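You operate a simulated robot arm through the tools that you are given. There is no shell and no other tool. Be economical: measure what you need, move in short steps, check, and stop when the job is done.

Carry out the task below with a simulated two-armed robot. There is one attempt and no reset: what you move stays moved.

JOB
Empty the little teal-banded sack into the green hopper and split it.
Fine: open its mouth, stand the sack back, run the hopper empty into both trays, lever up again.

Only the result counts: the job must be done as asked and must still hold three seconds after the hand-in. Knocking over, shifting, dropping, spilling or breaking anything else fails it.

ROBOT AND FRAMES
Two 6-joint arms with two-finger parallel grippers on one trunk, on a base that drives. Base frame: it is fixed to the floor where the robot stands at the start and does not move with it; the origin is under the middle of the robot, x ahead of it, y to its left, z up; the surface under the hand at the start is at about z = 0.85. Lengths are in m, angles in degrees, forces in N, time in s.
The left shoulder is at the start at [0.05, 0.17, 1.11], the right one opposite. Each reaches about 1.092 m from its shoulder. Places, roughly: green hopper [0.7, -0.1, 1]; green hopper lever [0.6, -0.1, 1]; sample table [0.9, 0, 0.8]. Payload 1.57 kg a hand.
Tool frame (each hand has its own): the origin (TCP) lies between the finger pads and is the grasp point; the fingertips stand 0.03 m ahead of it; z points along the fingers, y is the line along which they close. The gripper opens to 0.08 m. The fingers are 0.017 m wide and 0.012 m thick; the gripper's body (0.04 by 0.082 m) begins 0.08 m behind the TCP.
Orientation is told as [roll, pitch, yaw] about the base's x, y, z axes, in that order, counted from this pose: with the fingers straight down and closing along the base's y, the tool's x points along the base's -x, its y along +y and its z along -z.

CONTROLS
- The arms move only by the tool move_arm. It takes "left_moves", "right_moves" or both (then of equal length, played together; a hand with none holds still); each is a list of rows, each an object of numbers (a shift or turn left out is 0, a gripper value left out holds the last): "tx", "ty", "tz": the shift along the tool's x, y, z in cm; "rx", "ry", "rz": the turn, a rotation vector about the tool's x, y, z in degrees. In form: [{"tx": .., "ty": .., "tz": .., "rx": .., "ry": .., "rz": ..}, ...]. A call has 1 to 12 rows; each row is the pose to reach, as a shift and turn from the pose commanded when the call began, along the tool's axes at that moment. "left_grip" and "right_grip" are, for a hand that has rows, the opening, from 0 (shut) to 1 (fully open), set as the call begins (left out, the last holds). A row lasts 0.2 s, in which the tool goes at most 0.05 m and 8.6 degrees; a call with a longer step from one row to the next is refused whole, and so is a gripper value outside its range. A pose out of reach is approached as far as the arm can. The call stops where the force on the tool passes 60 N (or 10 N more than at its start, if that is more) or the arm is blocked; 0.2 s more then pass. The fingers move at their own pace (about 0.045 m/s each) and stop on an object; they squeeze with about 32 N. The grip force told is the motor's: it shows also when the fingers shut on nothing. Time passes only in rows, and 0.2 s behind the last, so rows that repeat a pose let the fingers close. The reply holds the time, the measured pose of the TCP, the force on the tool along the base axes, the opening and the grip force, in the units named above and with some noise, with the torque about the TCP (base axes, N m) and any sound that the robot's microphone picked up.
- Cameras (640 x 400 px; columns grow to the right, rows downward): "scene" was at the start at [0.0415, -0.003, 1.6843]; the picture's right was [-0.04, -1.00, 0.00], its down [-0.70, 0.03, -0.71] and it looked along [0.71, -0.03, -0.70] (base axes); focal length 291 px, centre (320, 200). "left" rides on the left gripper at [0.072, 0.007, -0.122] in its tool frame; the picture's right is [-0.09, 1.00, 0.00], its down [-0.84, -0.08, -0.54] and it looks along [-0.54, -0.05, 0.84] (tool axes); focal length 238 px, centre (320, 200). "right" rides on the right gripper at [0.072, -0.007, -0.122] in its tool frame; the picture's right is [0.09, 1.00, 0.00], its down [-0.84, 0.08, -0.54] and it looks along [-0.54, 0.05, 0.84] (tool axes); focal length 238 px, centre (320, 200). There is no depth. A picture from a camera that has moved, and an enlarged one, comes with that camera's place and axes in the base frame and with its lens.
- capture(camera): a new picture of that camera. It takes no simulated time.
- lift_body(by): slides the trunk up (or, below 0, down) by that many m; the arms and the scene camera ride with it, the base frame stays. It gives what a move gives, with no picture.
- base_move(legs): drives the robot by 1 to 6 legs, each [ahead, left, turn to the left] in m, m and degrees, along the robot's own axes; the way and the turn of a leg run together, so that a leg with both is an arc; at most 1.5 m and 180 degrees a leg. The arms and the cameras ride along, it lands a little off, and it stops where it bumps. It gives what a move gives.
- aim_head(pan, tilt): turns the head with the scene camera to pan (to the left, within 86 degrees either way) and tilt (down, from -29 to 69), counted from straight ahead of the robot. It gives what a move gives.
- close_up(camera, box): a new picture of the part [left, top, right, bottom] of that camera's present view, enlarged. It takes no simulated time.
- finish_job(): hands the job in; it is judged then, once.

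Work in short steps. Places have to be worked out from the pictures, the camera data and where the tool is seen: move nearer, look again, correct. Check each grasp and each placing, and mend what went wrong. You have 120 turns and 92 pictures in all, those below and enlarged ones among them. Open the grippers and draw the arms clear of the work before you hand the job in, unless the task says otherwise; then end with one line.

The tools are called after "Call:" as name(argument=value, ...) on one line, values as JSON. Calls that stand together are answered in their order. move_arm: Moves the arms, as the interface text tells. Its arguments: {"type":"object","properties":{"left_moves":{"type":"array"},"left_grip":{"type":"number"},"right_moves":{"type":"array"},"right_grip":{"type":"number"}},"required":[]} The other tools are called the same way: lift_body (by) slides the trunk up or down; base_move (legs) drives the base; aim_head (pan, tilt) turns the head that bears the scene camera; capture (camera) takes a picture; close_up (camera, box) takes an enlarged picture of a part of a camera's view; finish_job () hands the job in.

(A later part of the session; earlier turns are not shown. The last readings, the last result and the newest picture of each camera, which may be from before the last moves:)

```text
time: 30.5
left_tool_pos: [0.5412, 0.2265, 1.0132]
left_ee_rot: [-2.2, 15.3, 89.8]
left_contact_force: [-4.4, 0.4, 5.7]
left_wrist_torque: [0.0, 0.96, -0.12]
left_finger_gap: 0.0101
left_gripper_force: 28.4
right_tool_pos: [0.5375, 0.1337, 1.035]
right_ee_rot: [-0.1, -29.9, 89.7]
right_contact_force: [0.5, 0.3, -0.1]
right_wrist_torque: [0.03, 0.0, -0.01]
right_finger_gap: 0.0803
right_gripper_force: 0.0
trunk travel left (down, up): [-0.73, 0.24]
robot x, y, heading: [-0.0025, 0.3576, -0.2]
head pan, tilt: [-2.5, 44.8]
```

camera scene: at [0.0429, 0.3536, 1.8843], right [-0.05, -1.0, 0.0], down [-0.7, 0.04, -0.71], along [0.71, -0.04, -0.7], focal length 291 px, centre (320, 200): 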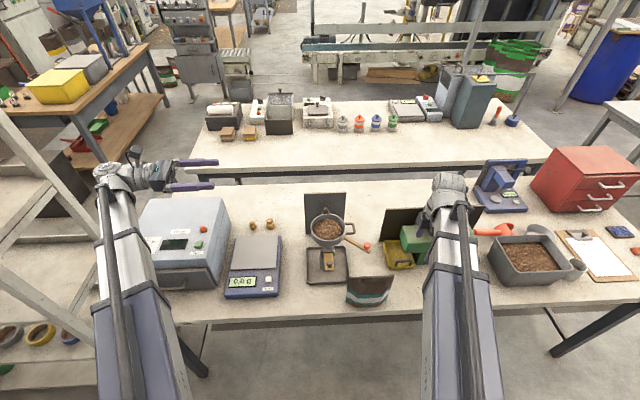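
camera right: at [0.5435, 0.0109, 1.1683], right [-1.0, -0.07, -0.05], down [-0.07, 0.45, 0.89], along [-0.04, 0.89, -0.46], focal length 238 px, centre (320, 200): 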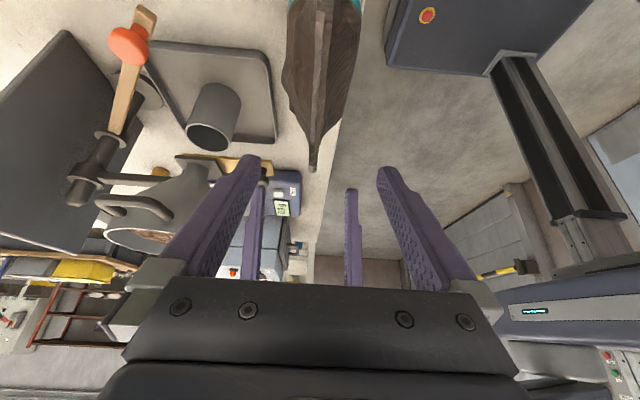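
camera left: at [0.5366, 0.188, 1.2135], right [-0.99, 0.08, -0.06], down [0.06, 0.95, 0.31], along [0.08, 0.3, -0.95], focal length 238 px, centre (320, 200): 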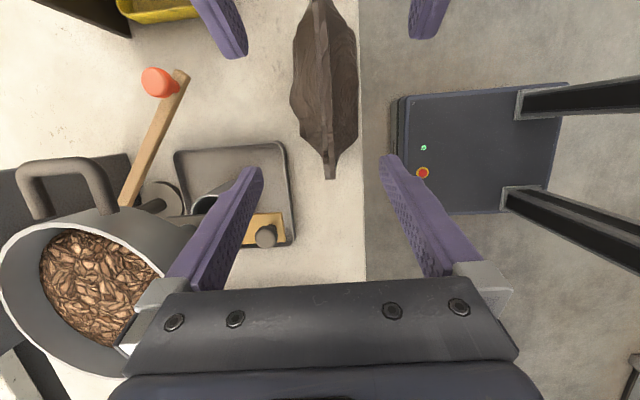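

Left grips the seam (10 mm). Now close the right on the front lip.

Call:
move_arm(right_moves=[{}, {}, {}, {}, {}, {}], right_grip=0)

Call:
capture(camera="right")

```text
time: 31.9
left_tool_pos: [0.5418, 0.2253, 1.0122]
left_ee_rot: [-2.3, 15.2, 89.7]
left_contact_force: [-2.7, -1.7, 7.3]
left_wrist_torque: [-0.17, 0.99, -0.22]
left_finger_gap: 0.0106
left_gripper_force: 28.3
right_tool_pos: [0.5384, 0.1343, 1.0354]
right_ee_rot: [-0.1, -29.9, 89.6]
right_contact_force: [0.3, -0.1, 1.2]
right_wrist_torque: [-0.07, -0.27, 0.21]
right_finger_gap: 0.0041
right_gripper_force: 24.8
trunk travel left (down, up): [-0.73, 0.24]
robot x, y, heading: [0.0034, 0.3566, -0.3]
head pan, tilt: [-2.5, 44.8]
```

```text
56 pictures are left
camera right: at [0.543, 0.0109, 1.1035], right [-1.0, -0.07, -0.05], down [-0.07, 0.45, 0.89], along [-0.04, 0.89, -0.46], focal length 238 px, centre (320, 200)
```

right: 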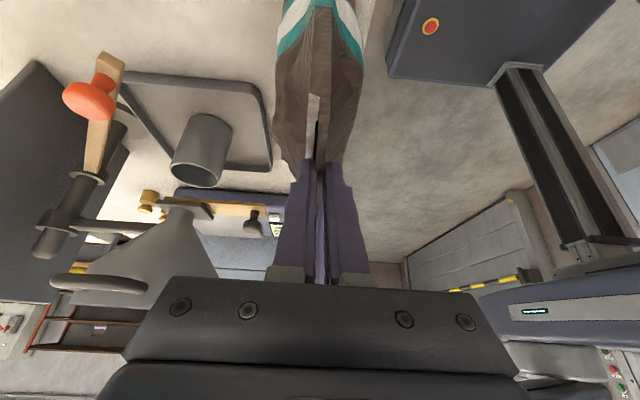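

The right pinches only the front lip (4 mm). Pull it gently toward the robot.

Call:
move_arm(right_moves=[{"ty": 0.5}, {"ty": 1.0}, {"ty": 1.5}, {"ty": 2.0}])

Call:
capture(camera="right")

Call:
capture(camera="left")

```text
time: 32.9
left_tool_pos: [0.5423, 0.2266, 1.0132]
left_ee_rot: [-2.3, 15.3, 89.8]
left_contact_force: [-1.5, 0.0, 20.6]
left_wrist_torque: [-0.63, 1.01, -0.32]
left_finger_gap: 0.0104
left_gripper_force: 28.1
right_tool_pos: [0.5177, 0.1333, 1.0341]
right_ee_rot: [0.0, -29.9, 89.7]
right_contact_force: [1.2, -0.1, -8.6]
right_wrist_torque: [-0.44, -0.26, 0.15]
right_finger_gap: 0.0042
right_gripper_force: 25.0
trunk travel left (down, up): [-0.73, 0.24]
robot x, y, heading: [0.004, 0.3533, -0.6]
head pan, tilt: [-2.5, 44.8]
```

```text
55 pictures are left
camera right: at [0.5227, 0.0113, 1.1035], right [-1.0, -0.07, -0.05], down [-0.07, 0.45, 0.89], along [-0.04, 0.89, -0.46], focal length 238 px, centre (320, 200)
```

right: 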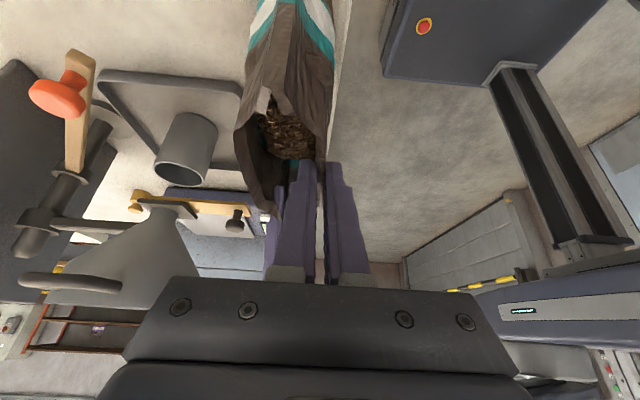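

```text
54 pictures are left
camera left: at [0.5309, 0.1885, 1.1488], right [-0.99, 0.08, -0.06], down [0.06, 0.95, 0.3], along [0.08, 0.3, -0.95], focal length 238 px, centre (320, 200)
```

left: 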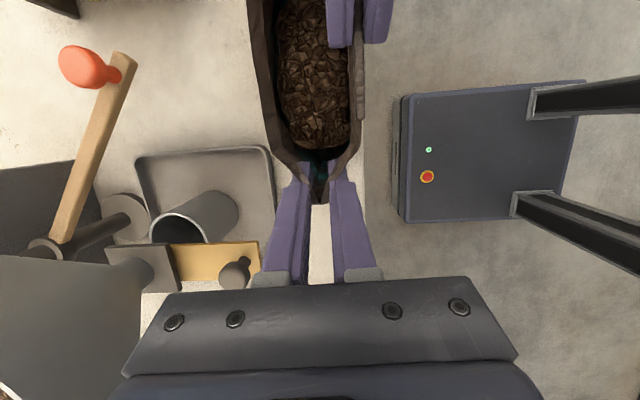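

The mouth opened wide and the beans are visible. Release the lip partly, then raise the right hand out by tilting (the height is coupled), keeping the left hold.

Call:
move_arm(right_moves=[{}, {}, {}], right_grip=0.3)

Call:
move_arm(right_moves=[{"tx": -0.9, "tz": -1.6, "ry": -7.5}, {"tx": -1.9, "tz": -3.3, "ry": -15}, {"tx": -2.9, "tz": -5, "ry": -22.5}, {"tx": -3.85, "tz": -6.67, "ry": -30}, {"tx": -1.85, "tz": -7.67, "ry": -30}, {"tx": 1.15, "tz": -9.4, "ry": -30}, {"tx": 4.5, "tz": -11.5, "ry": -30}, {"tx": 8, "tz": -13.5, "ry": -30}])

Call:
capture(camera="left")

```text
time: 33.7
left_tool_pos: [0.5422, 0.2261, 1.0123]
left_ee_rot: [-2.3, 15.1, 89.7]
left_contact_force: [-4.7, -0.7, 8.3]
left_wrist_torque: [-0.08, 1.04, -0.11]
left_finger_gap: 0.01
left_gripper_force: 28.1
right_tool_pos: [0.5186, 0.1343, 1.0353]
right_ee_rot: [-0.1, -30.0, 89.7]
right_contact_force: [-0.3, 0.3, -0.3]
right_wrist_torque: [0.0, -0.01, 0.02]
right_finger_gap: 0.0239
right_gripper_force: 0.0
trunk travel left (down, up): [-0.73, 0.24]
robot x, y, heading: [0.0021, 0.3565, -0.1]
head pan, tilt: [-2.5, 44.8]
```

```text
time: 35.5
left_tool_pos: [0.5419, 0.2259, 1.014]
left_ee_rot: [-2.3, 15.2, 89.8]
left_contact_force: [-3.1, 1.1, 8.7]
left_wrist_torque: [-0.06, 0.74, -0.11]
left_finger_gap: 0.01
left_gripper_force: 27.8
right_tool_pos: [0.5516, 0.0443, 1.1102]
right_ee_rot: [-2.9, -58.3, 89.6]
right_contact_force: [-0.6, -0.5, -0.6]
right_wrist_torque: [-0.02, 0.0, 0.0]
right_finger_gap: 0.0238
right_gripper_force: 0.1
right hand out of reach, approached as far as the arm can: row 4, 5, 6, 7, 8
trunk travel left (down, up): [-0.73, 0.24]
robot x, y, heading: [0.0023, 0.3564, -0.3]
head pan, tilt: [-2.5, 44.8]
```

```text
53 pictures are left
camera left: at [0.5306, 0.1882, 1.1489], right [-0.99, 0.08, -0.06], down [0.06, 0.95, 0.31], along [0.09, 0.3, -0.95], focal length 238 px, centre (320, 200)
```

left: 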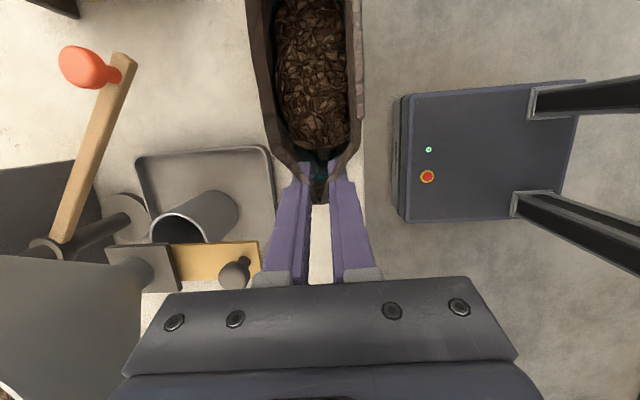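

The mouth stays open. Next I retract the right arm to in front of the table (so the trunk can be lowered) while the left still holds the sack.

Call:
move_arm(right_moves=[{"ty": 4, "ry": -7}, {"ty": 8, "ry": -14}, {"ty": 12, "ry": -21}, {"ty": 16, "ry": -28}, {"ty": 19, "ry": -28}])

Call:
capture(camera="scene")

```text
time: 36.7
left_tool_pos: [0.5412, 0.2268, 1.0129]
left_ee_rot: [-2.4, 15.3, 89.8]
left_contact_force: [-0.5, 6.1, 14.6]
left_wrist_torque: [0.8, 0.5, -0.14]
left_finger_gap: 0.0097
left_gripper_force: 27.9
right_tool_pos: [0.4791, 0.1788, 1.2108]
right_ee_rot: [-22.3, -85.9, 109.1]
right_contact_force: [1.3, -0.4, -0.8]
right_wrist_torque: [-0.02, 0.04, 0.04]
right_finger_gap: 0.024
right_gripper_force: 0.1
right hand out of reach, approached as far as the arm can: row 1, 2, 3, 4, 5
trunk travel left (down, up): [-0.73, 0.24]
robot x, y, heading: [0.0002, 0.353, -0.5]
head pan, tilt: [-2.5, 44.8]
```

```text
52 pictures are left
camera scene: at [0.0418, 0.3533, 1.6894], right [-0.05, -1.0, 0.0], down [-0.7, 0.04, -0.71], along [0.71, -0.04, -0.7], focal length 291 px, centre (320, 200)
```

scene: 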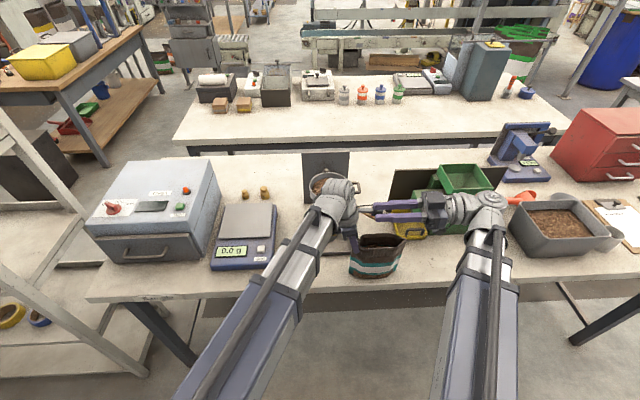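

The right fingers seem to be touching the left wrist (left force changed). Back the right hand off along -y at once.

Call:
move_arm(right_moves=[{"tz": -4}, {"tz": -8}, {"tz": -12}, {"tz": -16}])

Call:
capture(camera="left")

```text
time: 37.7
left_tool_pos: [0.542, 0.2272, 1.0132]
left_ee_rot: [-2.4, 15.3, 89.7]
left_contact_force: [-0.4, 3.3, 10.2]
left_wrist_torque: [0.36, 0.35, -0.07]
left_finger_gap: 0.01
left_gripper_force: 28.0
right_tool_pos: [0.5244, 0.1439, 1.2114]
right_ee_rot: [-22.8, -85.8, 108.5]
right_contact_force: [0.3, -0.1, 0.3]
right_wrist_torque: [-0.01, -0.01, 0.0]
right_finger_gap: 0.024
right_gripper_force: 0.1
right hand out of reach, approached as far as the arm can: row 1, 2, 3, 4
trunk travel left (down, up): [-0.73, 0.24]
robot x, y, heading: [0.0024, 0.3538, -0.2]
head pan, tilt: [-2.5, 44.8]
```

```text
51 pictures are left
camera left: at [0.5306, 0.1885, 1.1489], right [-0.99, 0.08, -0.06], down [0.06, 0.95, 0.3], along [0.09, 0.3, -0.95], focal length 238 px, centre (320, 200)
```

left: 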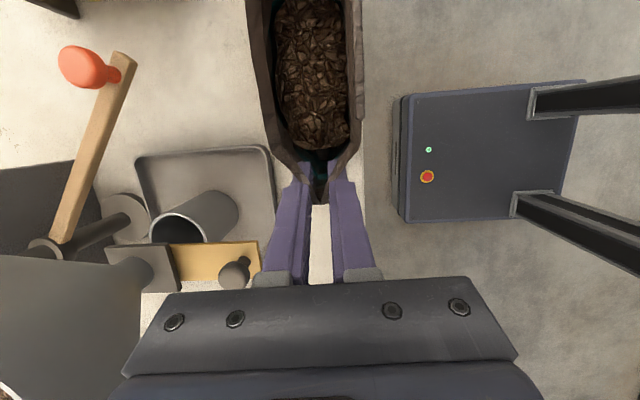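

Sack is still fine. The right hand's finger direction is limited, so I'll park it differently: first release the sack with the left and withdraw left (+y), and turn the right hand fingers-down.

Call:
move_arm(left_moves=[{}, {}, {}, {}], left_grip=0.6)

Call:
move_arm(left_moves=[{"tx": -2, "tz": -0.5}, {"tx": -4, "tz": -1}, {"tx": -6, "tz": -1.5}, {"tx": -8, "tz": -2}, {"tx": -11, "tz": -2.8}])

Call:
capture(camera="left")

```text
time: 38.7
left_tool_pos: [0.5417, 0.226, 1.0118]
left_ee_rot: [-2.3, 15.3, 89.8]
left_contact_force: [-0.3, 0.1, -0.5]
left_wrist_torque: [0.0, 0.02, 0.02]
left_finger_gap: 0.0484
left_gripper_force: 0.0
right_tool_pos: [0.5259, 0.1429, 1.2096]
right_ee_rot: [-22.2, -85.8, 107.8]
right_contact_force: [-0.3, 0.2, 0.8]
right_wrist_torque: [0.0, -0.01, -0.02]
right_finger_gap: 0.0241
right_gripper_force: 0.1
trunk travel left (down, up): [-0.73, 0.24]
robot x, y, heading: [0.003, 0.3526, -0.5]
head pan, tilt: [-2.5, 44.8]
```

```text
time: 39.9
left_tool_pos: [0.5435, 0.3398, 1.0127]
left_ee_rot: [-2.4, 15.2, 89.7]
left_contact_force: [-0.3, -0.8, 0.6]
left_wrist_torque: [-0.02, 0.01, 0.01]
left_finger_gap: 0.048
left_gripper_force: 0.1
right_tool_pos: [0.5267, 0.1447, 1.2113]
right_ee_rot: [-22.2, -85.8, 107.9]
right_contact_force: [-1.0, 0.4, 0.2]
right_wrist_torque: [0.04, 0.01, 0.05]
right_finger_gap: 0.0241
right_gripper_force: 0.1
trunk travel left (down, up): [-0.73, 0.24]
robot x, y, heading: [-0.0013, 0.356, -0.4]
head pan, tilt: [-2.5, 44.8]
```

```text
50 pictures are left
camera left: at [0.5319, 0.3021, 1.1484], right [-0.99, 0.08, -0.06], down [0.06, 0.95, 0.31], along [0.08, 0.3, -0.95], focal length 238 px, centre (320, 200)
```

left: 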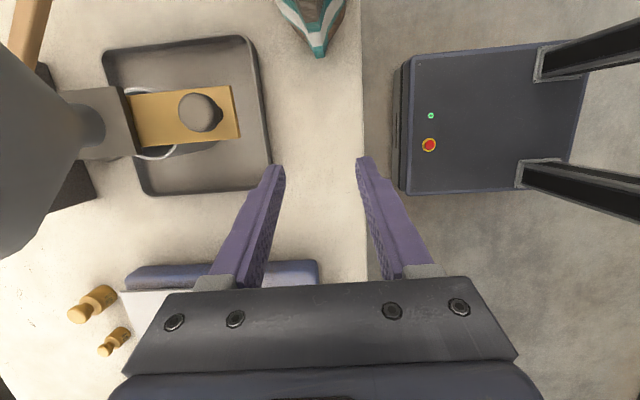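

Left is clear. Raise the trunk 10 cm for margin, then swing the right hand down to vertical while moving it to -y.

Call:
lift_body(by=0.12)

Call:
move_arm(right_moves=[{"tx": 1, "tz": -3, "ry": 7.8}, {"tx": 2.5, "tz": -6, "ry": 15.6}, {"tx": 4, "tz": -9, "ry": 23.4}, {"tx": 6, "tz": -12, "ry": 31.2}, {"tx": 8, "tz": -15, "ry": 39}, {"tx": 10.5, "tz": -17.5, "ry": 46.8}, {"tx": 13, "tz": -20, "ry": 54.6}, {"tx": 15.5, "tz": -22, "ry": 62.4}, {"tx": 18, "tz": -23, "ry": 70.2}, {"tx": 20.5, "tz": -23.5, "ry": 78}, {"tx": 22.5, "tz": -23.5, "ry": 86}])

Call:
capture(camera="scene")

```text
time: 41.4
left_tool_pos: [0.5439, 0.3393, 1.1327]
left_ee_rot: [-2.3, 15.3, 89.7]
left_contact_force: [0.6, 0.0, 0.4]
left_wrist_torque: [-0.02, 0.0, 0.0]
left_finger_gap: 0.0481
left_gripper_force: 0.1
right_tool_pos: [0.5259, 0.1434, 1.3304]
right_ee_rot: [-22.2, -85.7, 107.8]
right_contact_force: [0.3, 0.7, -0.9]
right_wrist_torque: [0.01, 0.0, 0.0]
right_finger_gap: 0.0236
right_gripper_force: 0.1
trunk travel left (down, up): [-0.85, 0.12]
robot x, y, heading: [0.001, 0.3554, -0.5]
head pan, tilt: [-2.5, 44.8]
```

```text
time: 43.8
left_tool_pos: [0.5431, 0.3398, 1.132]
left_ee_rot: [-2.3, 15.2, 89.8]
left_contact_force: [-0.7, -1.0, 0.4]
left_wrist_torque: [-0.03, 0.04, 0.02]
left_finger_gap: 0.048
left_gripper_force: 0.1
right_tool_pos: [0.513, -0.104, 1.1249]
right_ee_rot: [-1.7, 0.0, 85.8]
right_contact_force: [0.0, 0.1, 1.2]
right_wrist_torque: [-0.04, 0.01, 0.01]
right_finger_gap: 0.0241
right_gripper_force: 0.0
right hand out of reach, approached as far as the arm can: row 1, 2, 3, 4, 5, 6, 7, 8, 9, 10
trunk travel left (down, up): [-0.85, 0.12]
robot x, y, heading: [0.0001, 0.353, -0.5]
head pan, tilt: [-2.5, 44.8]
```

```text
49 pictures are left
camera scene: at [0.0429, 0.353, 1.8094], right [-0.05, -1.0, 0.0], down [-0.7, 0.04, -0.71], along [0.71, -0.04, -0.7], focal length 291 px, centre (320, 200)
```

scene: 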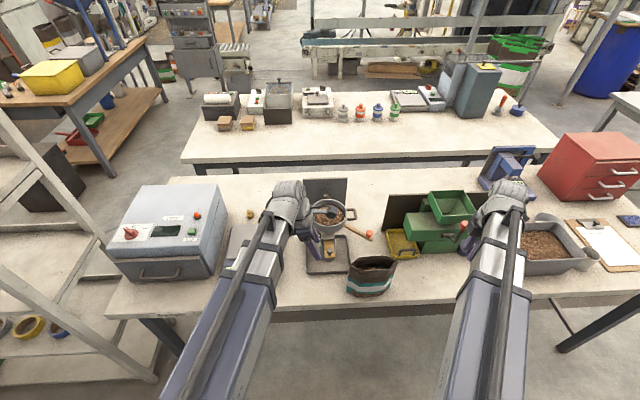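

Now retract the right hand toward the robot, clear of the table edge.

Call:
move_arm(right_moves=[{"ty": 4}, {"ty": 8}, {"ty": 12}, {"ty": 16}])

```text
time: 44.8
left_tool_pos: [0.5433, 0.3396, 1.1321]
left_ee_rot: [-2.3, 15.2, 89.7]
left_contact_force: [-0.6, 0.0, -0.2]
left_wrist_torque: [-0.02, -0.02, 0.01]
left_finger_gap: 0.0483
left_gripper_force: 0.0
right_tool_pos: [0.354, -0.0923, 1.126]
right_ee_rot: [-1.5, -0.1, 85.8]
right_contact_force: [0.0, -0.4, -0.1]
right_wrist_torque: [-0.01, 0.0, 0.01]
right_finger_gap: 0.0239
right_gripper_force: 0.0
right hand out of reach, approached as far as the arm can: row 1, 2, 3, 4
trunk travel left (down, up): [-0.85, 0.12]
robot x, y, heading: [0.0044, 0.3584, -0.6]
head pan, tilt: [-2.5, 44.8]
```

Right is parked clear. Now tilt the left hand to ~75° (fingers nearly horizontal toward -y) above the left seam, fully open.

Call:
move_arm(left_moves=[{"tx": 1.6, "tz": -1.5, "ry": 7.5}, {"tx": 3.2, "tz": -3, "ry": 15}, {"tx": 4.8, "tz": -4.5, "ry": 22.5}, {"tx": 6.4, "tz": -6, "ry": 30}, {"tx": 8, "tz": -7.5, "ry": 37.5}, {"tx": 9.6, "tz": -9, "ry": 45}, {"tx": 11.2, "tz": -10.5, "ry": 52.5}, {"tx": 12.8, "tz": -12, "ry": 60}], left_grip=1)

Call:
capture(camera="left")

```text
time: 46.6
left_tool_pos: [0.5379, 0.2456, 1.2885]
left_ee_rot: [-8.6, 75.1, 82.0]
left_contact_force: [-0.2, 0.1, 0.5]
left_wrist_torque: [0.0, 0.05, 0.01]
left_finger_gap: 0.0802
left_gripper_force: 0.1
left hand out of reach, approached as far as the arm can: row 1, 2, 3, 4, 5, 6, 8
right_tool_pos: [0.354, -0.0929, 1.125]
right_ee_rot: [-1.5, -0.1, 85.9]
right_contact_force: [0.7, 0.4, 0.4]
right_wrist_torque: [-0.01, 0.0, 0.02]
right_finger_gap: 0.0239
right_gripper_force: 0.1
trunk travel left (down, up): [-0.85, 0.12]
robot x, y, heading: [-0.0007, 0.3573, -0.6]
head pan, tilt: [-2.5, 44.8]
```

```text
48 pictures are left
camera left: at [0.5273, 0.3455, 1.3886], right [-0.99, 0.02, -0.13], down [0.1, 0.74, -0.67], along [0.08, -0.67, -0.73], focal length 238 px, centre (320, 200)
```

left: 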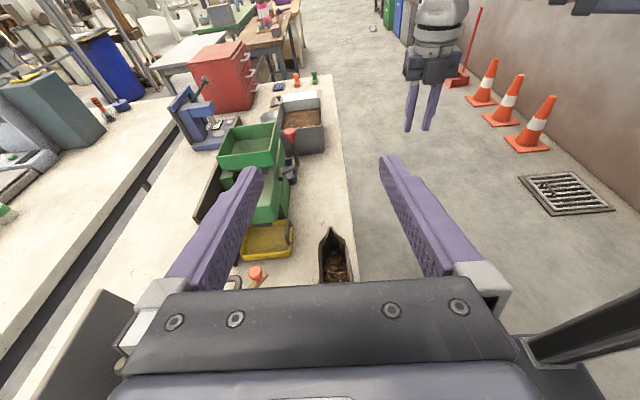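

Roll is ~7° off; correct that and x by 4 mm, then lower most of the way and check.

Call:
move_arm(left_moves=[{"ty": -0.5, "rz": -7.3}])

Call:
lift_body(by=-0.2)

Call:
capture(camera="left")

Call:
capture(camera="scene")

```text
time: 47.0
left_tool_pos: [0.5426, 0.2466, 1.2896]
left_ee_rot: [18.7, 74.5, 110.3]
left_contact_force: [0.7, 0.2, 0.7]
left_wrist_torque: [-0.03, -0.01, 0.0]
left_finger_gap: 0.08
left_gripper_force: 0.1
right_tool_pos: [0.3545, -0.0929, 1.1249]
right_ee_rot: [-1.5, -0.2, 85.8]
right_contact_force: [-0.4, 0.0, -0.1]
right_wrist_torque: [-0.01, -0.01, 0.02]
right_finger_gap: 0.0241
right_gripper_force: 0.1
trunk travel left (down, up): [-0.85, 0.12]
robot x, y, heading: [-0.0002, 0.3527, -0.5]
head pan, tilt: [-2.5, 44.8]
```

```text
time: 49.1
left_tool_pos: [0.5437, 0.2472, 1.0893]
left_ee_rot: [18.4, 74.4, 110.1]
left_contact_force: [-0.3, -0.1, -1.0]
left_wrist_torque: [0.02, -0.01, -0.02]
left_finger_gap: 0.0804
left_gripper_force: 0.1
right_tool_pos: [0.355, -0.0929, 0.9249]
right_ee_rot: [-1.7, -0.1, 85.8]
right_contact_force: [0.1, -0.1, 0.3]
right_wrist_torque: [0.02, -0.01, -0.01]
right_finger_gap: 0.0239
right_gripper_force: 0.0
trunk travel left (down, up): [-0.65, 0.32]
robot x, y, heading: [-0.0008, 0.3514, -0.2]
head pan, tilt: [-2.5, 44.8]
```

```text
47 pictures are left
camera left: at [0.5415, 0.3463, 1.1894], right [-1.0, -0.02, 0.0], down [-0.01, 0.74, -0.68], along [0.01, -0.68, -0.74], focal length 238 px, centre (320, 200)
```

left: 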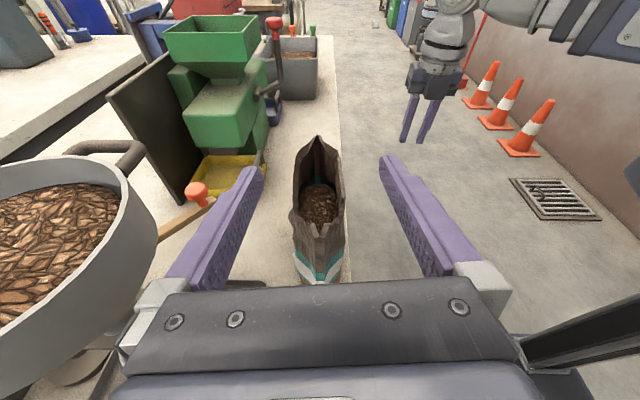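

```text
46 pictures are left
camera scene: at [0.0428, 0.3524, 1.6094], right [-0.05, -1.0, 0.0], down [-0.7, 0.04, -0.71], along [0.71, -0.04, -0.7], focal length 291 px, centre (320, 200)
```

scene: 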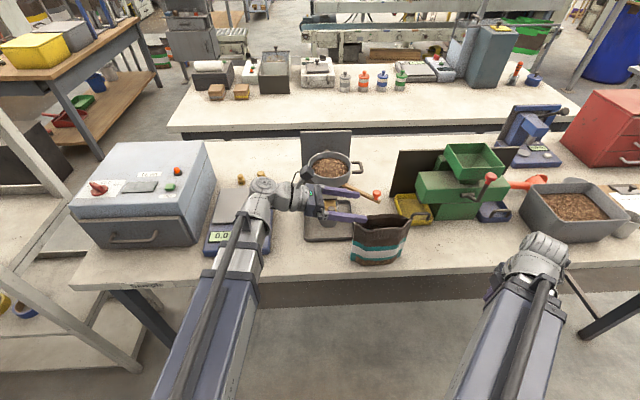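

Alignment looks good: seam is centred between the open fingers, nothing nearby. Lower the remaining 13 cm.

Call:
lift_body(by=-0.13)

Call:
capture(camera="left")

```text
time: 50.7
left_tool_pos: [0.543, 0.2483, 0.9589]
left_ee_rot: [18.5, 74.5, 110.1]
left_contact_force: [-0.3, -0.2, -0.1]
left_wrist_torque: [-0.01, 0.0, -0.01]
left_finger_gap: 0.0801
left_gripper_force: 0.1
right_tool_pos: [0.3542, -0.0935, 0.7955]
right_ee_rot: [-1.5, -0.2, 85.8]
right_contact_force: [0.3, 0.1, -0.1]
right_wrist_torque: [0.01, -0.02, 0.02]
right_finger_gap: 0.0238
right_gripper_force: 0.1
trunk travel left (down, up): [-0.52, 0.45]
robot x, y, heading: [0.002, 0.3522, -0.5]
head pan, tilt: [-2.5, 44.8]
```

```text
45 pictures are left
camera left: at [0.5415, 0.3463, 1.0594], right [-1.0, -0.02, 0.0], down [-0.01, 0.74, -0.68], along [0.01, -0.68, -0.74], focal length 238 px, centre (320, 200)
```

left: 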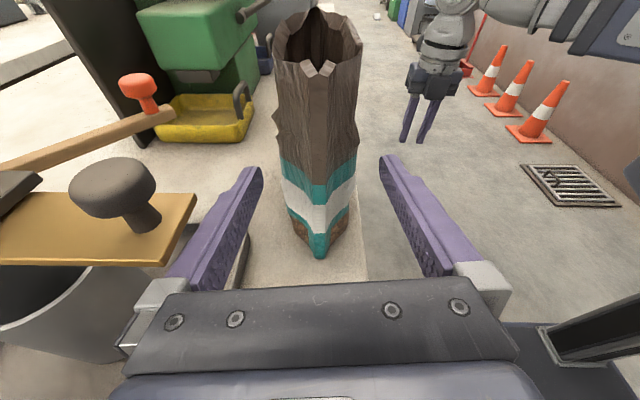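

Clear on both sides (slide plate ~2 cm off). Insert 6 mm further and close gently.

Call:
move_arm(left_moves=[{"tz": 0.3}, {"tz": 0.6}])

Call:
move_arm(left_moves=[{}, {}, {}, {}, {}], left_grip=0)

Call:
capture(camera="left")

```text
time: 51.3
left_tool_pos: [0.5444, 0.2416, 0.9601]
left_ee_rot: [18.4, 74.2, 109.9]
left_contact_force: [0.3, -0.3, 0.1]
left_wrist_torque: [-0.03, 0.01, 0.01]
left_finger_gap: 0.0802
left_gripper_force: 0.1
right_tool_pos: [0.3545, -0.0927, 0.7953]
right_ee_rot: [-1.6, -0.2, 85.7]
right_contact_force: [0.1, -0.9, 0.6]
right_wrist_torque: [0.0, 0.01, 0.03]
right_finger_gap: 0.0243
right_gripper_force: 0.1
trunk travel left (down, up): [-0.52, 0.45]
robot x, y, heading: [0.0024, 0.3543, -0.6]
head pan, tilt: [-2.5, 44.8]
```

```text
time: 52.5
left_tool_pos: [0.5438, 0.2429, 0.9576]
left_ee_rot: [18.3, 74.4, 109.7]
left_contact_force: [1.9, 1.0, 2.1]
left_wrist_torque: [-0.05, -0.38, 0.18]
left_finger_gap: 0.0112
left_gripper_force: 22.8
right_tool_pos: [0.354, -0.0924, 0.7955]
right_ee_rot: [-1.6, -0.3, 85.8]
right_contact_force: [0.7, -0.1, 0.3]
right_wrist_torque: [-0.02, 0.01, 0.01]
right_finger_gap: 0.0239
right_gripper_force: 0.0
trunk travel left (down, up): [-0.52, 0.45]
robot x, y, heading: [0.0023, 0.3562, -0.4]
head pan, tilt: [-2.5, 44.8]
```

```text
44 pictures are left
camera left: at [0.5413, 0.3408, 1.0591], right [-1.0, -0.02, -0.01], down [-0.01, 0.74, -0.67], along [0.01, -0.67, -0.74], focal length 238 px, centre (320, 200)
```

left: 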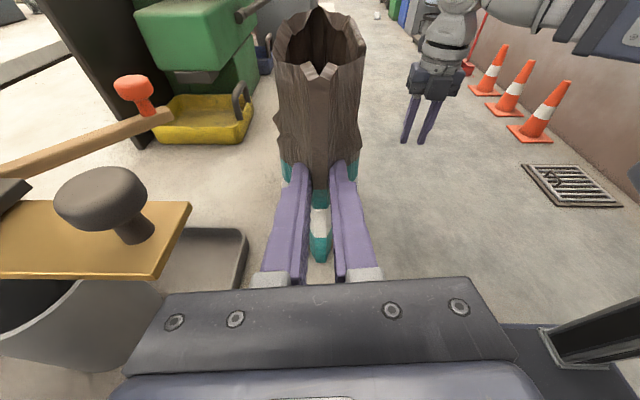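

Good grip at 11 mm. Lift 4 cm and check the hold.

Call:
lift_body(by=0.04)

Call:
capture(camera="left")

```text
time: 53.4
left_tool_pos: [0.543, 0.2401, 0.9989]
left_ee_rot: [18.2, 74.3, 110.0]
left_contact_force: [0.3, -0.2, -4.9]
left_wrist_torque: [0.41, 0.01, 0.0]
left_finger_gap: 0.0097
left_gripper_force: 27.8
right_tool_pos: [0.3543, -0.0927, 0.8351]
right_ee_rot: [-1.4, -0.3, 85.8]
right_contact_force: [-0.3, -0.3, 0.1]
right_wrist_torque: [0.01, 0.01, -0.01]
right_finger_gap: 0.0239
right_gripper_force: 0.0
trunk travel left (down, up): [-0.56, 0.41]
robot x, y, heading: [0.0036, 0.3574, -0.6]
head pan, tilt: [-2.5, 44.8]
```

```text
43 pictures are left
camera left: at [0.5414, 0.3404, 1.0987], right [-1.0, -0.01, 0.0], down [-0.01, 0.74, -0.67], along [0.01, -0.67, -0.74], focal length 238 px, centre (320, 200)
```

left: 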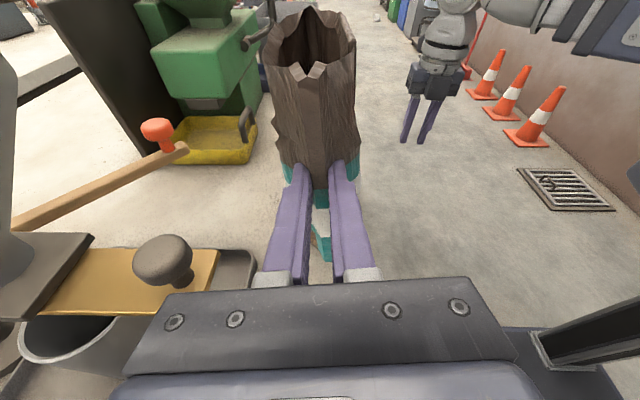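

Held firmly (~5 N, about 0.5 kg). Raise well above everything and drive the base to the right in front of the hopper.

Call:
lift_body(by=0.26)

Call:
base_move(legs=[[0, -0.305, 0.5]])

Call:
capture(camera="scene")

Call:
capture(camera="left")

```text
time: 56.0
left_tool_pos: [0.543, 0.2408, 1.2579]
left_ee_rot: [18.3, 74.4, 109.9]
left_contact_force: [0.7, 0.0, -4.5]
left_wrist_torque: [0.39, -0.01, -0.01]
left_finger_gap: 0.0096
left_gripper_force: 27.9
right_tool_pos: [0.3545, -0.093, 1.0945]
right_ee_rot: [-1.7, -0.2, 85.8]
right_contact_force: [0.3, 0.5, 0.4]
right_wrist_torque: [-0.02, 0.02, 0.04]
right_finger_gap: 0.0239
right_gripper_force: 0.0
trunk travel left (down, up): [-0.82, 0.15]
robot x, y, heading: [0.0014, 0.3552, -0.4]
head pan, tilt: [-2.5, 44.8]
```

```text
time: 58.1
left_tool_pos: [0.5425, -0.0689, 1.2588]
left_ee_rot: [18.3, 74.3, 110.2]
left_contact_force: [0.6, 0.2, -4.9]
left_wrist_torque: [0.44, 0.0, -0.01]
left_finger_gap: 0.0096
left_gripper_force: 28.0
right_tool_pos: [0.3565, -0.4037, 1.0939]
right_ee_rot: [-1.5, -0.2, 86.1]
right_contact_force: [0.3, 0.1, -0.4]
right_wrist_torque: [0.0, -0.02, 0.02]
right_finger_gap: 0.024
right_gripper_force: 0.0
trunk travel left (down, up): [-0.82, 0.15]
robot x, y, heading: [-0.0012, 0.046, -0.1]
head pan, tilt: [-2.5, 44.8]
```

```text
42 pictures are left
camera scene: at [0.0418, 0.0392, 1.7793], right [-0.05, -1.0, 0.0], down [-0.7, 0.03, -0.71], along [0.71, -0.03, -0.7], focal length 291 px, centre (320, 200)
```

scene: 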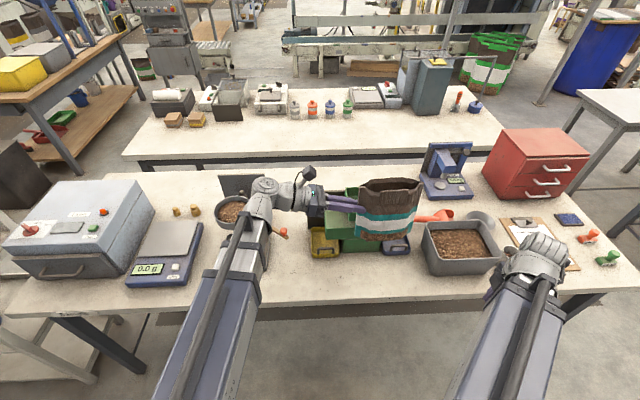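

```text
41 pictures are left
camera left: at [0.54, 0.0307, 1.3588], right [-1.0, -0.02, 0.0], down [-0.01, 0.74, -0.67], along [0.02, -0.67, -0.74], focal length 238 px, centre (320, 200)
```

left: 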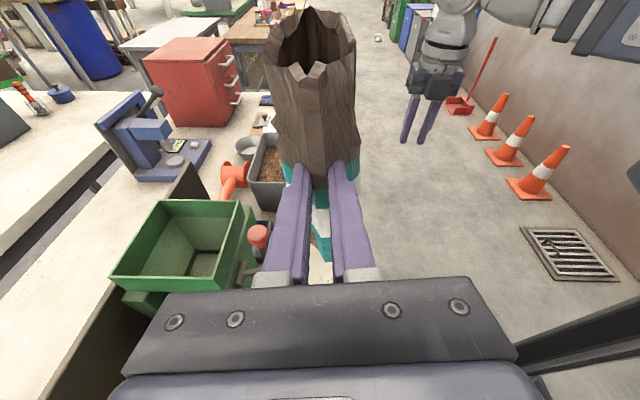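

Hopper rim fixed at x≈0.675–0.807, y≈-0.22–-0.088, z≈1.07; lever knob near [0.633,-0.145,1.09]. I'll level the hand (tilt 90°) and advance the sack over the hopper's front, staying high.

Call:
move_arm(left_moves=[{"tx": 0.7, "ty": -1.8, "ry": 1.9}, {"tx": 1.4, "ty": -3.7, "ry": 3.8}, {"tx": 2.1, "ty": -5.5, "ry": 5.6}, {"tx": 2.8, "ty": -7.4, "ry": 7.5}, {"tx": 3.5, "ty": -9.2, "ry": 9.4}, {"tx": 4.2, "ty": -11.1, "ry": 11.3}, {"tx": 4.9, "ty": -13, "ry": 13.1}, {"tx": 5.6, "ty": -14.8, "ry": 15}])

Call:
capture(camera="left")

Call:
capture(camera="scene")

```text
time: 59.9
left_tool_pos: [0.6949, -0.0747, 1.3145]
left_ee_rot: [88.8, 85.1, -178.5]
left_contact_force: [0.5, 0.3, -3.9]
left_wrist_torque: [0.41, 0.0, 0.01]
left_finger_gap: 0.0098
left_gripper_force: 28.4
left hand out of reach, approached as far as the arm can: row 2, 3, 4, 5, 6, 7, 8
right_tool_pos: [0.356, -0.4019, 1.0947]
right_ee_rot: [-1.5, -0.3, 86.1]
right_contact_force: [0.1, 0.2, 0.3]
right_wrist_torque: [0.03, 0.01, 0.02]
right_finger_gap: 0.024
right_gripper_force: 0.0
trunk travel left (down, up): [-0.82, 0.15]
robot x, y, heading: [0.0028, 0.0439, -0.3]
head pan, tilt: [-2.5, 44.8]
```

```text
40 pictures are left
camera left: at [0.6902, 0.0465, 1.3859], right [-1.0, -0.04, -0.01], down [-0.02, 0.54, -0.84], along [0.04, -0.84, -0.54], focal length 238 px, centre (320, 200)
```

left: 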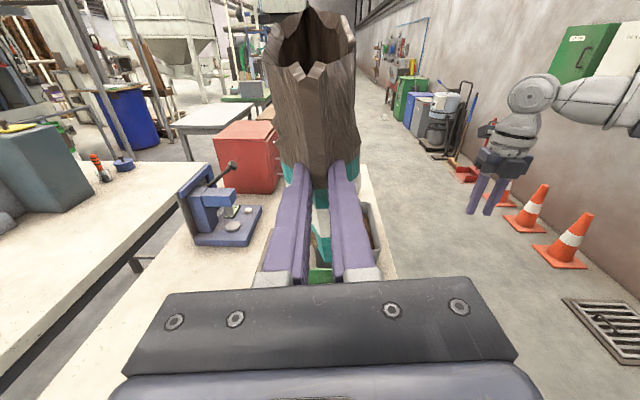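

```text
39 pictures are left
camera scene: at [0.0425, 0.0408, 1.7793], right [-0.05, -1.0, 0.0], down [-0.7, 0.03, -0.71], along [0.71, -0.03, -0.7], focal length 291 px, centre (320, 200)
```

scene: 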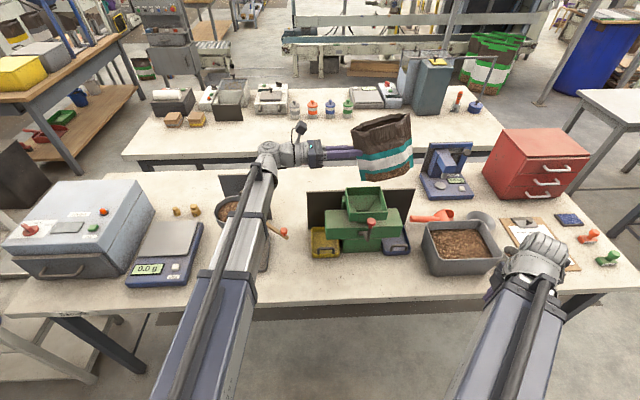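

Lower to axis z≈1.25 and roll 44° (top toward +x), adjusting y by -1 cm.

Call:
lift_body(by=-0.06)

Call:
move_arm(left_moves=[{"tz": 0.5, "rz": -4}, {"tz": 1, "rz": -8}, {"tz": 1, "rz": -12}, {"tz": 1, "rz": -16}, {"tz": 1, "rz": -20}, {"tz": 1, "rz": -24}, {"tz": 1, "rz": -28}, {"tz": 1, "rz": -32}, {"tz": 1, "rz": -36}, {"tz": 1, "rz": -40}, {"tz": 1, "rz": -44}])

Call:
close_up(camera="scene", box=[256, 110, 448, 260])

```text
time: 60.9
left_tool_pos: [0.6942, -0.0751, 1.2536]
left_ee_rot: [88.8, 85.1, -178.7]
left_contact_force: [-0.5, -0.2, -5.2]
left_wrist_torque: [0.42, -0.01, -0.04]
left_finger_gap: 0.0099
left_gripper_force: 28.2
right_tool_pos: [0.3562, -0.4022, 1.0351]
right_ee_rot: [-1.6, -0.3, 86.0]
right_contact_force: [0.1, 0.0, -1.0]
right_wrist_torque: [-0.02, -0.01, 0.0]
right_finger_gap: 0.024
right_gripper_force: 0.1
trunk travel left (down, up): [-0.76, 0.21]
robot x, y, heading: [-0.0005, 0.0471, -0.2]
head pan, tilt: [-2.5, 44.8]
```

```text
time: 63.3
left_tool_pos: [0.6955, -0.0839, 1.2528]
left_ee_rot: [89.9, 41.1, -177.6]
left_contact_force: [0.3, 0.4, -5.3]
left_wrist_torque: [0.4, -0.08, 0.01]
left_finger_gap: 0.0097
left_gripper_force: 28.0
right_tool_pos: [0.3554, -0.4014, 1.0338]
right_ee_rot: [-1.6, -0.2, 86.2]
right_contact_force: [0.4, -0.7, 0.5]
right_wrist_torque: [0.02, 0.0, 0.0]
right_finger_gap: 0.024
right_gripper_force: 0.1
trunk travel left (down, up): [-0.76, 0.21]
robot x, y, heading: [-0.0001, 0.0443, -0.3]
head pan, tilt: [-2.5, 44.8]
```

```text
2.67 times, centred on (352, 185) of scene
camera zoom: at [0.0419, 0.0408, 1.7193], right [-0.05, -1.0, 0.0], down [-0.7, 0.03, -0.71], along [0.71, -0.03, -0.7], focal length 776 px, centre (235, 240)
```

zoom: 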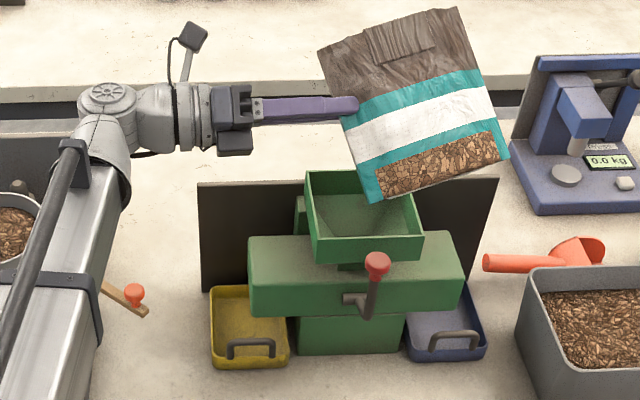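

Mouth centre y≈-0.15, aligned with the hopper (-0.155). Lower 4 cm and roll on to ~76° slowly.

Call:
lift_body(by=-0.04)

Call:
move_arm(left_moves=[{"rz": -4}, {"rz": -8}, {"rz": -12}, {"rz": -16}, {"rz": -20}, {"rz": -24}, {"rz": -28}, {"rz": -32}])

Call:
close_up(camera="scene", box=[256, 90, 448, 240])

```text
time: 64.2
left_tool_pos: [0.695, -0.085, 1.2149]
left_ee_rot: [89.9, 41.1, -177.5]
left_contact_force: [0.3, 0.1, -3.4]
left_wrist_torque: [0.41, -0.03, 0.05]
left_finger_gap: 0.0096
left_gripper_force: 27.5
right_tool_pos: [0.356, -0.4026, 0.9951]
right_ee_rot: [-1.6, -0.2, 86.1]
right_contact_force: [-0.4, 0.3, 0.2]
right_wrist_torque: [-0.01, 0.02, 0.0]
right_finger_gap: 0.0238
right_gripper_force: 0.0
trunk travel left (down, up): [-0.72, 0.25]
robot x, y, heading: [-0.0018, 0.0456, -0.3]
head pan, tilt: [-2.5, 44.8]
```

```text
time: 66.0
left_tool_pos: [0.6943, -0.0843, 1.2142]
left_ee_rot: [90.1, 9.1, -177.4]
left_contact_force: [0.0, -0.3, -2.8]
left_wrist_torque: [0.24, -0.02, 0.02]
left_finger_gap: 0.0096
left_gripper_force: 27.9
right_tool_pos: [0.3569, -0.401, 0.9946]
right_ee_rot: [-1.6, -0.2, 86.1]
right_contact_force: [-0.5, -0.2, -0.4]
right_wrist_torque: [0.02, -0.04, 0.0]
right_finger_gap: 0.0241
right_gripper_force: 0.1
trunk travel left (down, up): [-0.72, 0.25]
robot x, y, heading: [0.001, 0.0404, -0.2]
head pan, tilt: [-2.5, 44.8]
```

```text
2.67 times, centred on (352, 165) of scene
camera zoom: at [0.0417, 0.0408, 1.6793], right [-0.05, -1.0, 0.0], down [-0.7, 0.03, -0.71], along [0.71, -0.03, -0.7], focal length 776 px, centre (235, 293)
```

zoom: 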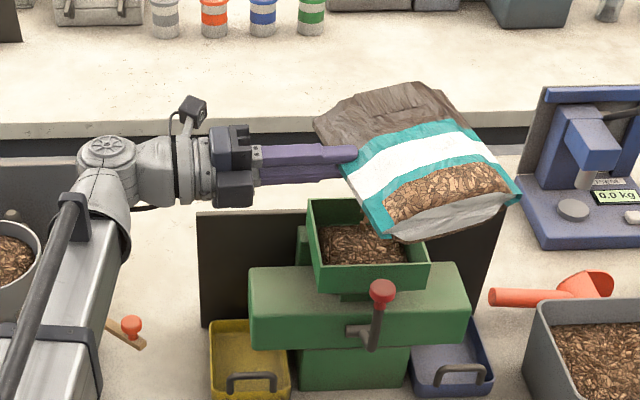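

Pouring goes cleanly into the hopper (weight dropped to ~2.8 N). Lower 2.5 cm and roll on to ~116°.

Call:
lift_body(by=-0.025)

Call:
move_arm(left_moves=[{"rz": -4}, {"rz": -8}, {"rz": -12}, {"rz": -16}, {"rz": -20}, {"rz": -24}, {"rz": -28}, {"rz": -32}, {"rz": -36}, {"rz": -40}])

Call:
close_up(camera="scene", box=[256, 90, 448, 240])

```text
time: 66.7
left_tool_pos: [0.6961, -0.084, 1.19]
left_ee_rot: [90.0, 9.1, -177.4]
left_contact_force: [-0.5, 0.2, -2.3]
left_wrist_torque: [0.24, -0.03, 0.04]
left_finger_gap: 0.0097
left_gripper_force: 27.9
right_tool_pos: [0.3558, -0.4019, 0.9686]
right_ee_rot: [-1.6, -0.2, 86.1]
right_contact_force: [-0.1, 0.1, -0.4]
right_wrist_torque: [-0.01, -0.03, -0.02]
right_finger_gap: 0.0242
right_gripper_force: 0.0
trunk travel left (down, up): [-0.695, 0.275]
robot x, y, heading: [-0.0005, 0.0452, -0.1]
head pan, tilt: [-2.5, 44.8]
```

```text
time: 68.9
left_tool_pos: [0.6955, -0.0837, 1.1909]
left_ee_rot: [90.4, 7.5, -177.4]
left_contact_force: [0.1, 0.4, -2.4]
left_wrist_torque: [0.23, -0.02, -0.01]
left_finger_gap: 0.0096
left_gripper_force: 28.3
left hand out of reach, approached as far as the arm can: row 2, 3, 4, 5, 6, 7, 8, 9, 10
right_tool_pos: [0.3553, -0.4017, 0.97]
right_ee_rot: [-1.6, -0.2, 86.1]
right_contact_force: [-0.7, 0.4, 0.1]
right_wrist_torque: [0.01, 0.0, 0.01]
right_finger_gap: 0.0239
right_gripper_force: 0.0
trunk travel left (down, up): [-0.695, 0.275]
robot x, y, heading: [0.0052, 0.0423, -0.1]
head pan, tilt: [-2.5, 44.8]
```

```text
2.67 times, centred on (352, 165) of scene
camera zoom: at [0.0417, 0.0408, 1.6543], right [-0.05, -1.0, 0.0], down [-0.7, 0.03, -0.71], along [0.71, -0.03, -0.7], focal length 776 px, centre (235, 293)
```

zoom: 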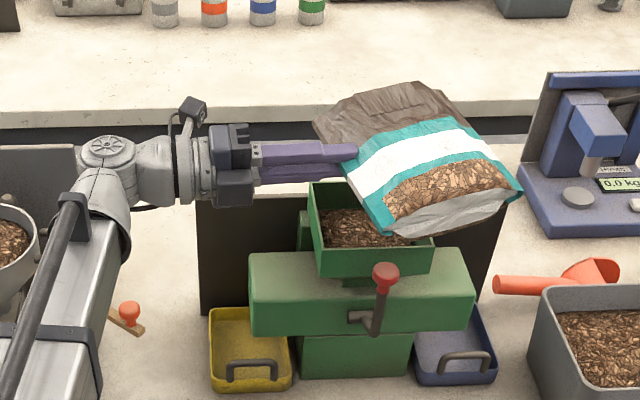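

Roll stopped at ~81° (joint limit), so this grip cannot empty the sack fully. Before re-gripping, I'll use the free right arm as a mirror to probe the roll range of the other (camera-below) wrist branch.

Call:
move_arm(right_moves=[{"rz": 8.2}, {"rz": 16.4}, {"rz": 24.6}, {"rz": 32.8}, {"rz": 41}])

Call:
move_arm(right_moves=[{"tx": -1.6, "tz": -0.2, "ry": -6}, {"tx": -3.2, "tz": -0.6, "ry": -12}, {"tx": -4.8, "tz": -1.2, "ry": -18}, {"tx": -6.4, "tz": -2, "ry": -24}, {"tx": -8, "tz": -3, "ry": -30}, {"tx": -10, "tz": -4, "ry": -36}, {"tx": -12, "tz": -5, "ry": -42}, {"tx": -14, "tz": -6.2, "ry": -48}])

Call:
move_arm(right_moves=[{"rz": 8}, {"rz": 16}, {"rz": 24}, {"rz": 32}, {"rz": 40}, {"rz": 48}, {"rz": 56}, {"rz": 64}, {"rz": 72}, {"rz": 80}, {"rz": 88}, {"rz": 96}])

```text
time: 70.1
left_tool_pos: [0.6957, -0.0844, 1.1917]
left_ee_rot: [90.3, 7.5, -177.3]
left_contact_force: [-0.8, -1.0, -2.5]
left_wrist_torque: [0.22, -0.05, 0.0]
left_finger_gap: 0.0095
left_gripper_force: 27.4
right_tool_pos: [0.3566, -0.4021, 0.9692]
right_ee_rot: [-1.1, -1.2, 44.9]
right_contact_force: [0.4, 1.0, -0.2]
right_wrist_torque: [0.0, -0.01, 0.04]
right_finger_gap: 0.024
right_gripper_force: 0.0
trunk travel left (down, up): [-0.695, 0.275]
robot x, y, heading: [-0.0013, 0.0425, -0.0]
head pan, tilt: [-2.5, 44.8]
```

```text
time: 71.9
left_tool_pos: [0.6948, -0.0842, 1.1911]
left_ee_rot: [90.3, 7.5, -177.4]
left_contact_force: [0.1, -0.8, -2.7]
left_wrist_torque: [0.2, -0.02, -0.01]
left_finger_gap: 0.0093
left_gripper_force: 27.9
right_tool_pos: [0.4529, -0.3052, 1.0454]
right_ee_rot: [-1.6, -49.2, 46.2]
right_contact_force: [-0.6, -0.4, -0.2]
right_wrist_torque: [-0.01, 0.0, 0.01]
right_finger_gap: 0.0239
right_gripper_force: 0.0
right hand out of reach, approached as far as the arm can: row 7, 8
trunk travel left (down, up): [-0.695, 0.275]
robot x, y, heading: [0.0009, 0.044, -0.2]
head pan, tilt: [-2.5, 44.8]
```

```text
time: 74.5
left_tool_pos: [0.6955, -0.0837, 1.1917]
left_ee_rot: [90.4, 7.6, -177.4]
left_contact_force: [0.6, -0.3, -3.4]
left_wrist_torque: [0.2, -0.03, 0.02]
left_finger_gap: 0.0097
left_gripper_force: 27.9
right_tool_pos: [0.4528, -0.3032, 1.0466]
right_ee_rot: [49.1, 3.6, -48.9]
right_contact_force: [0.2, 0.6, 0.7]
right_wrist_torque: [0.0, 0.0, -0.01]
right_finger_gap: 0.0241
right_gripper_force: 0.0
trunk travel left (down, up): [-0.695, 0.275]
robot x, y, heading: [-0.0007, 0.0447, -0.0]
head pan, tilt: [-2.5, 44.8]
```

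96° went fine on this branch; continue to see whether it goes past 160°.

Call:
move_arm(right_moves=[{"rz": 8}, {"rz": 16}, {"rz": 24}, {"rz": 32}, {"rz": 40}, {"rz": 48}, {"rz": 56}, {"rz": 64}, {"rz": 72}, {"rz": 80}, {"rz": 88}, {"rz": 96}])

```text
time: 77.1
left_tool_pos: [0.6957, -0.0849, 1.1908]
left_ee_rot: [90.3, 7.5, -177.4]
left_contact_force: [0.2, -0.7, -2.3]
left_wrist_torque: [0.22, -0.04, -0.01]
left_finger_gap: 0.0097
left_gripper_force: 28.1
right_tool_pos: [0.453, -0.3039, 1.0456]
right_ee_rot: [-12.2, 48.0, -152.1]
right_contact_force: [-1.1, 0.0, -0.7]
right_wrist_torque: [-0.01, 0.01, 0.02]
right_finger_gap: 0.0239
right_gripper_force: 0.1
trunk travel left (down, up): [-0.695, 0.275]
robot x, y, heading: [-0.0002, 0.0416, -0.1]
head pan, tilt: [-2.5, 44.8]
```

The mirrored branch rolls 190°+, so a camera-below left grip will do. Return plan: raise, roll the sack upright again while the right arm unwinds.

Call:
lift_body(by=0.065)

Call:
move_arm(left_moves=[{"rz": 6}, {"rz": 13}, {"rz": 20}, {"rz": 27}, {"rz": 34}, {"rz": 41}, {"rz": 48}, {"rz": 55}, {"rz": 62}, {"rz": 69}, {"rz": 75}, {"rz": 77.6}], right_moves=[{"rz": -8}, {"rz": -16}, {"rz": -24}, {"rz": -32}, {"rz": -40}, {"rz": -48}, {"rz": -56}, {"rz": -64}, {"rz": -72}, {"rz": -80}, {"rz": -88}, {"rz": -96}])

Call:
move_arm(left_moves=[{"tx": -0.6, "ty": 1.3, "ry": -1.3}, {"tx": -1.2, "ty": 2.5, "ry": -2.6}, {"tx": -1.7, "ty": 3.8, "ry": -3.9}, {"tx": -2.2, "ty": 5.1, "ry": -5.2}, {"tx": -2.7, "ty": 6.3, "ry": -6.5}, {"tx": -3.2, "ty": 7.6, "ry": -7.8}, {"tx": -3.7, "ty": 8.9, "ry": -9.1}, {"tx": -4.2, "ty": 10.1, "ry": -10.4}, {"tx": -4.6, "ty": 11.4, "ry": -11.7}, {"tx": -5, "ty": 12.7, "ry": -13}, {"tx": -5.3, "ty": 14, "ry": -14.3}, {"tx": -5.6, "ty": 15.2, "ry": -15.2}], right_moves=[{"rz": -8}, {"rz": -16}, {"rz": -24}, {"rz": -32}, {"rz": -40}, {"rz": -48}, {"rz": -56}, {"rz": -64}, {"rz": -72}, {"rz": -80}, {"rz": -88}, {"rz": -96}])

Call:
capture(camera="left")

```text
time: 78.1
left_tool_pos: [0.6955, -0.0853, 1.2562]
left_ee_rot: [90.2, 7.5, -177.4]
left_contact_force: [0.1, -0.3, -2.2]
left_wrist_torque: [0.24, -0.03, -0.01]
left_finger_gap: 0.0097
left_gripper_force: 28.4
right_tool_pos: [0.453, -0.3024, 1.1098]
right_ee_rot: [-12.0, 48.2, -151.8]
right_contact_force: [0.2, -0.3, 0.2]
right_wrist_torque: [-0.04, 0.03, -0.01]
right_finger_gap: 0.0242
right_gripper_force: 0.0
trunk travel left (down, up): [-0.76, 0.21]
robot x, y, heading: [0.0024, 0.0447, -0.1]
head pan, tilt: [-2.5, 44.8]
```

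```text
time: 80.7
left_tool_pos: [0.6951, -0.0837, 1.2557]
left_ee_rot: [93.6, 85.2, -173.8]
left_contact_force: [0.2, -0.1, -2.8]
left_wrist_torque: [0.2, 0.01, -0.01]
left_finger_gap: 0.0096
left_gripper_force: 27.6
right_tool_pos: [0.4531, -0.3033, 1.1113]
right_ee_rot: [49.1, 3.3, -48.7]
right_contact_force: [1.0, 0.8, 0.1]
right_wrist_torque: [0.02, -0.05, -0.02]
right_finger_gap: 0.0239
right_gripper_force: 0.1
trunk travel left (down, up): [-0.76, 0.21]
robot x, y, heading: [-0.0008, 0.0409, -0.1]
head pan, tilt: [-2.5, 44.8]
```

```text
time: 83.3
left_tool_pos: [0.5381, -0.092, 1.1981]
left_ee_rot: [18.6, 74.5, 110.6]
left_contact_force: [0.2, 0.4, -2.9]
left_wrist_torque: [0.22, 0.04, -0.01]
left_finger_gap: 0.0095
left_gripper_force: 27.7
left hand out of reach, approached as far as the arm can: row 6, 7, 8, 9, 10, 11, 12
right_tool_pos: [0.4519, -0.3031, 1.111]
right_ee_rot: [-1.6, -49.3, 46.5]
right_contact_force: [-0.5, -0.5, 0.3]
right_wrist_torque: [0.04, 0.01, -0.01]
right_finger_gap: 0.0239
right_gripper_force: 0.0
trunk travel left (down, up): [-0.76, 0.21]
robot x, y, heading: [-0.001, 0.0458, -0.1]
head pan, tilt: [-2.5, 44.8]
```

```text
35 pictures are left
camera left: at [0.536, 0.0079, 1.2995], right [-1.0, -0.02, 0.0], down [-0.01, 0.74, -0.68], along [0.02, -0.68, -0.74], focal length 238 px, centre (320, 200)
```

left: 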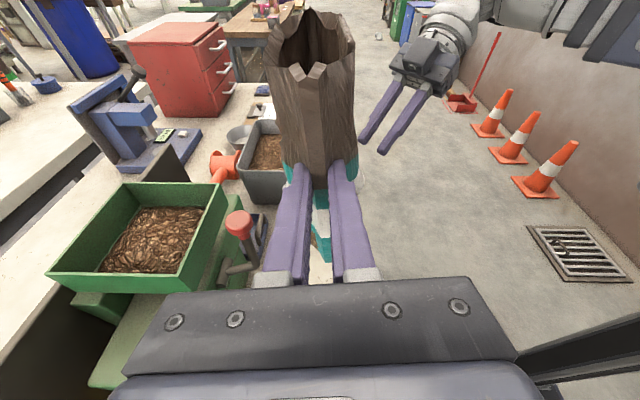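

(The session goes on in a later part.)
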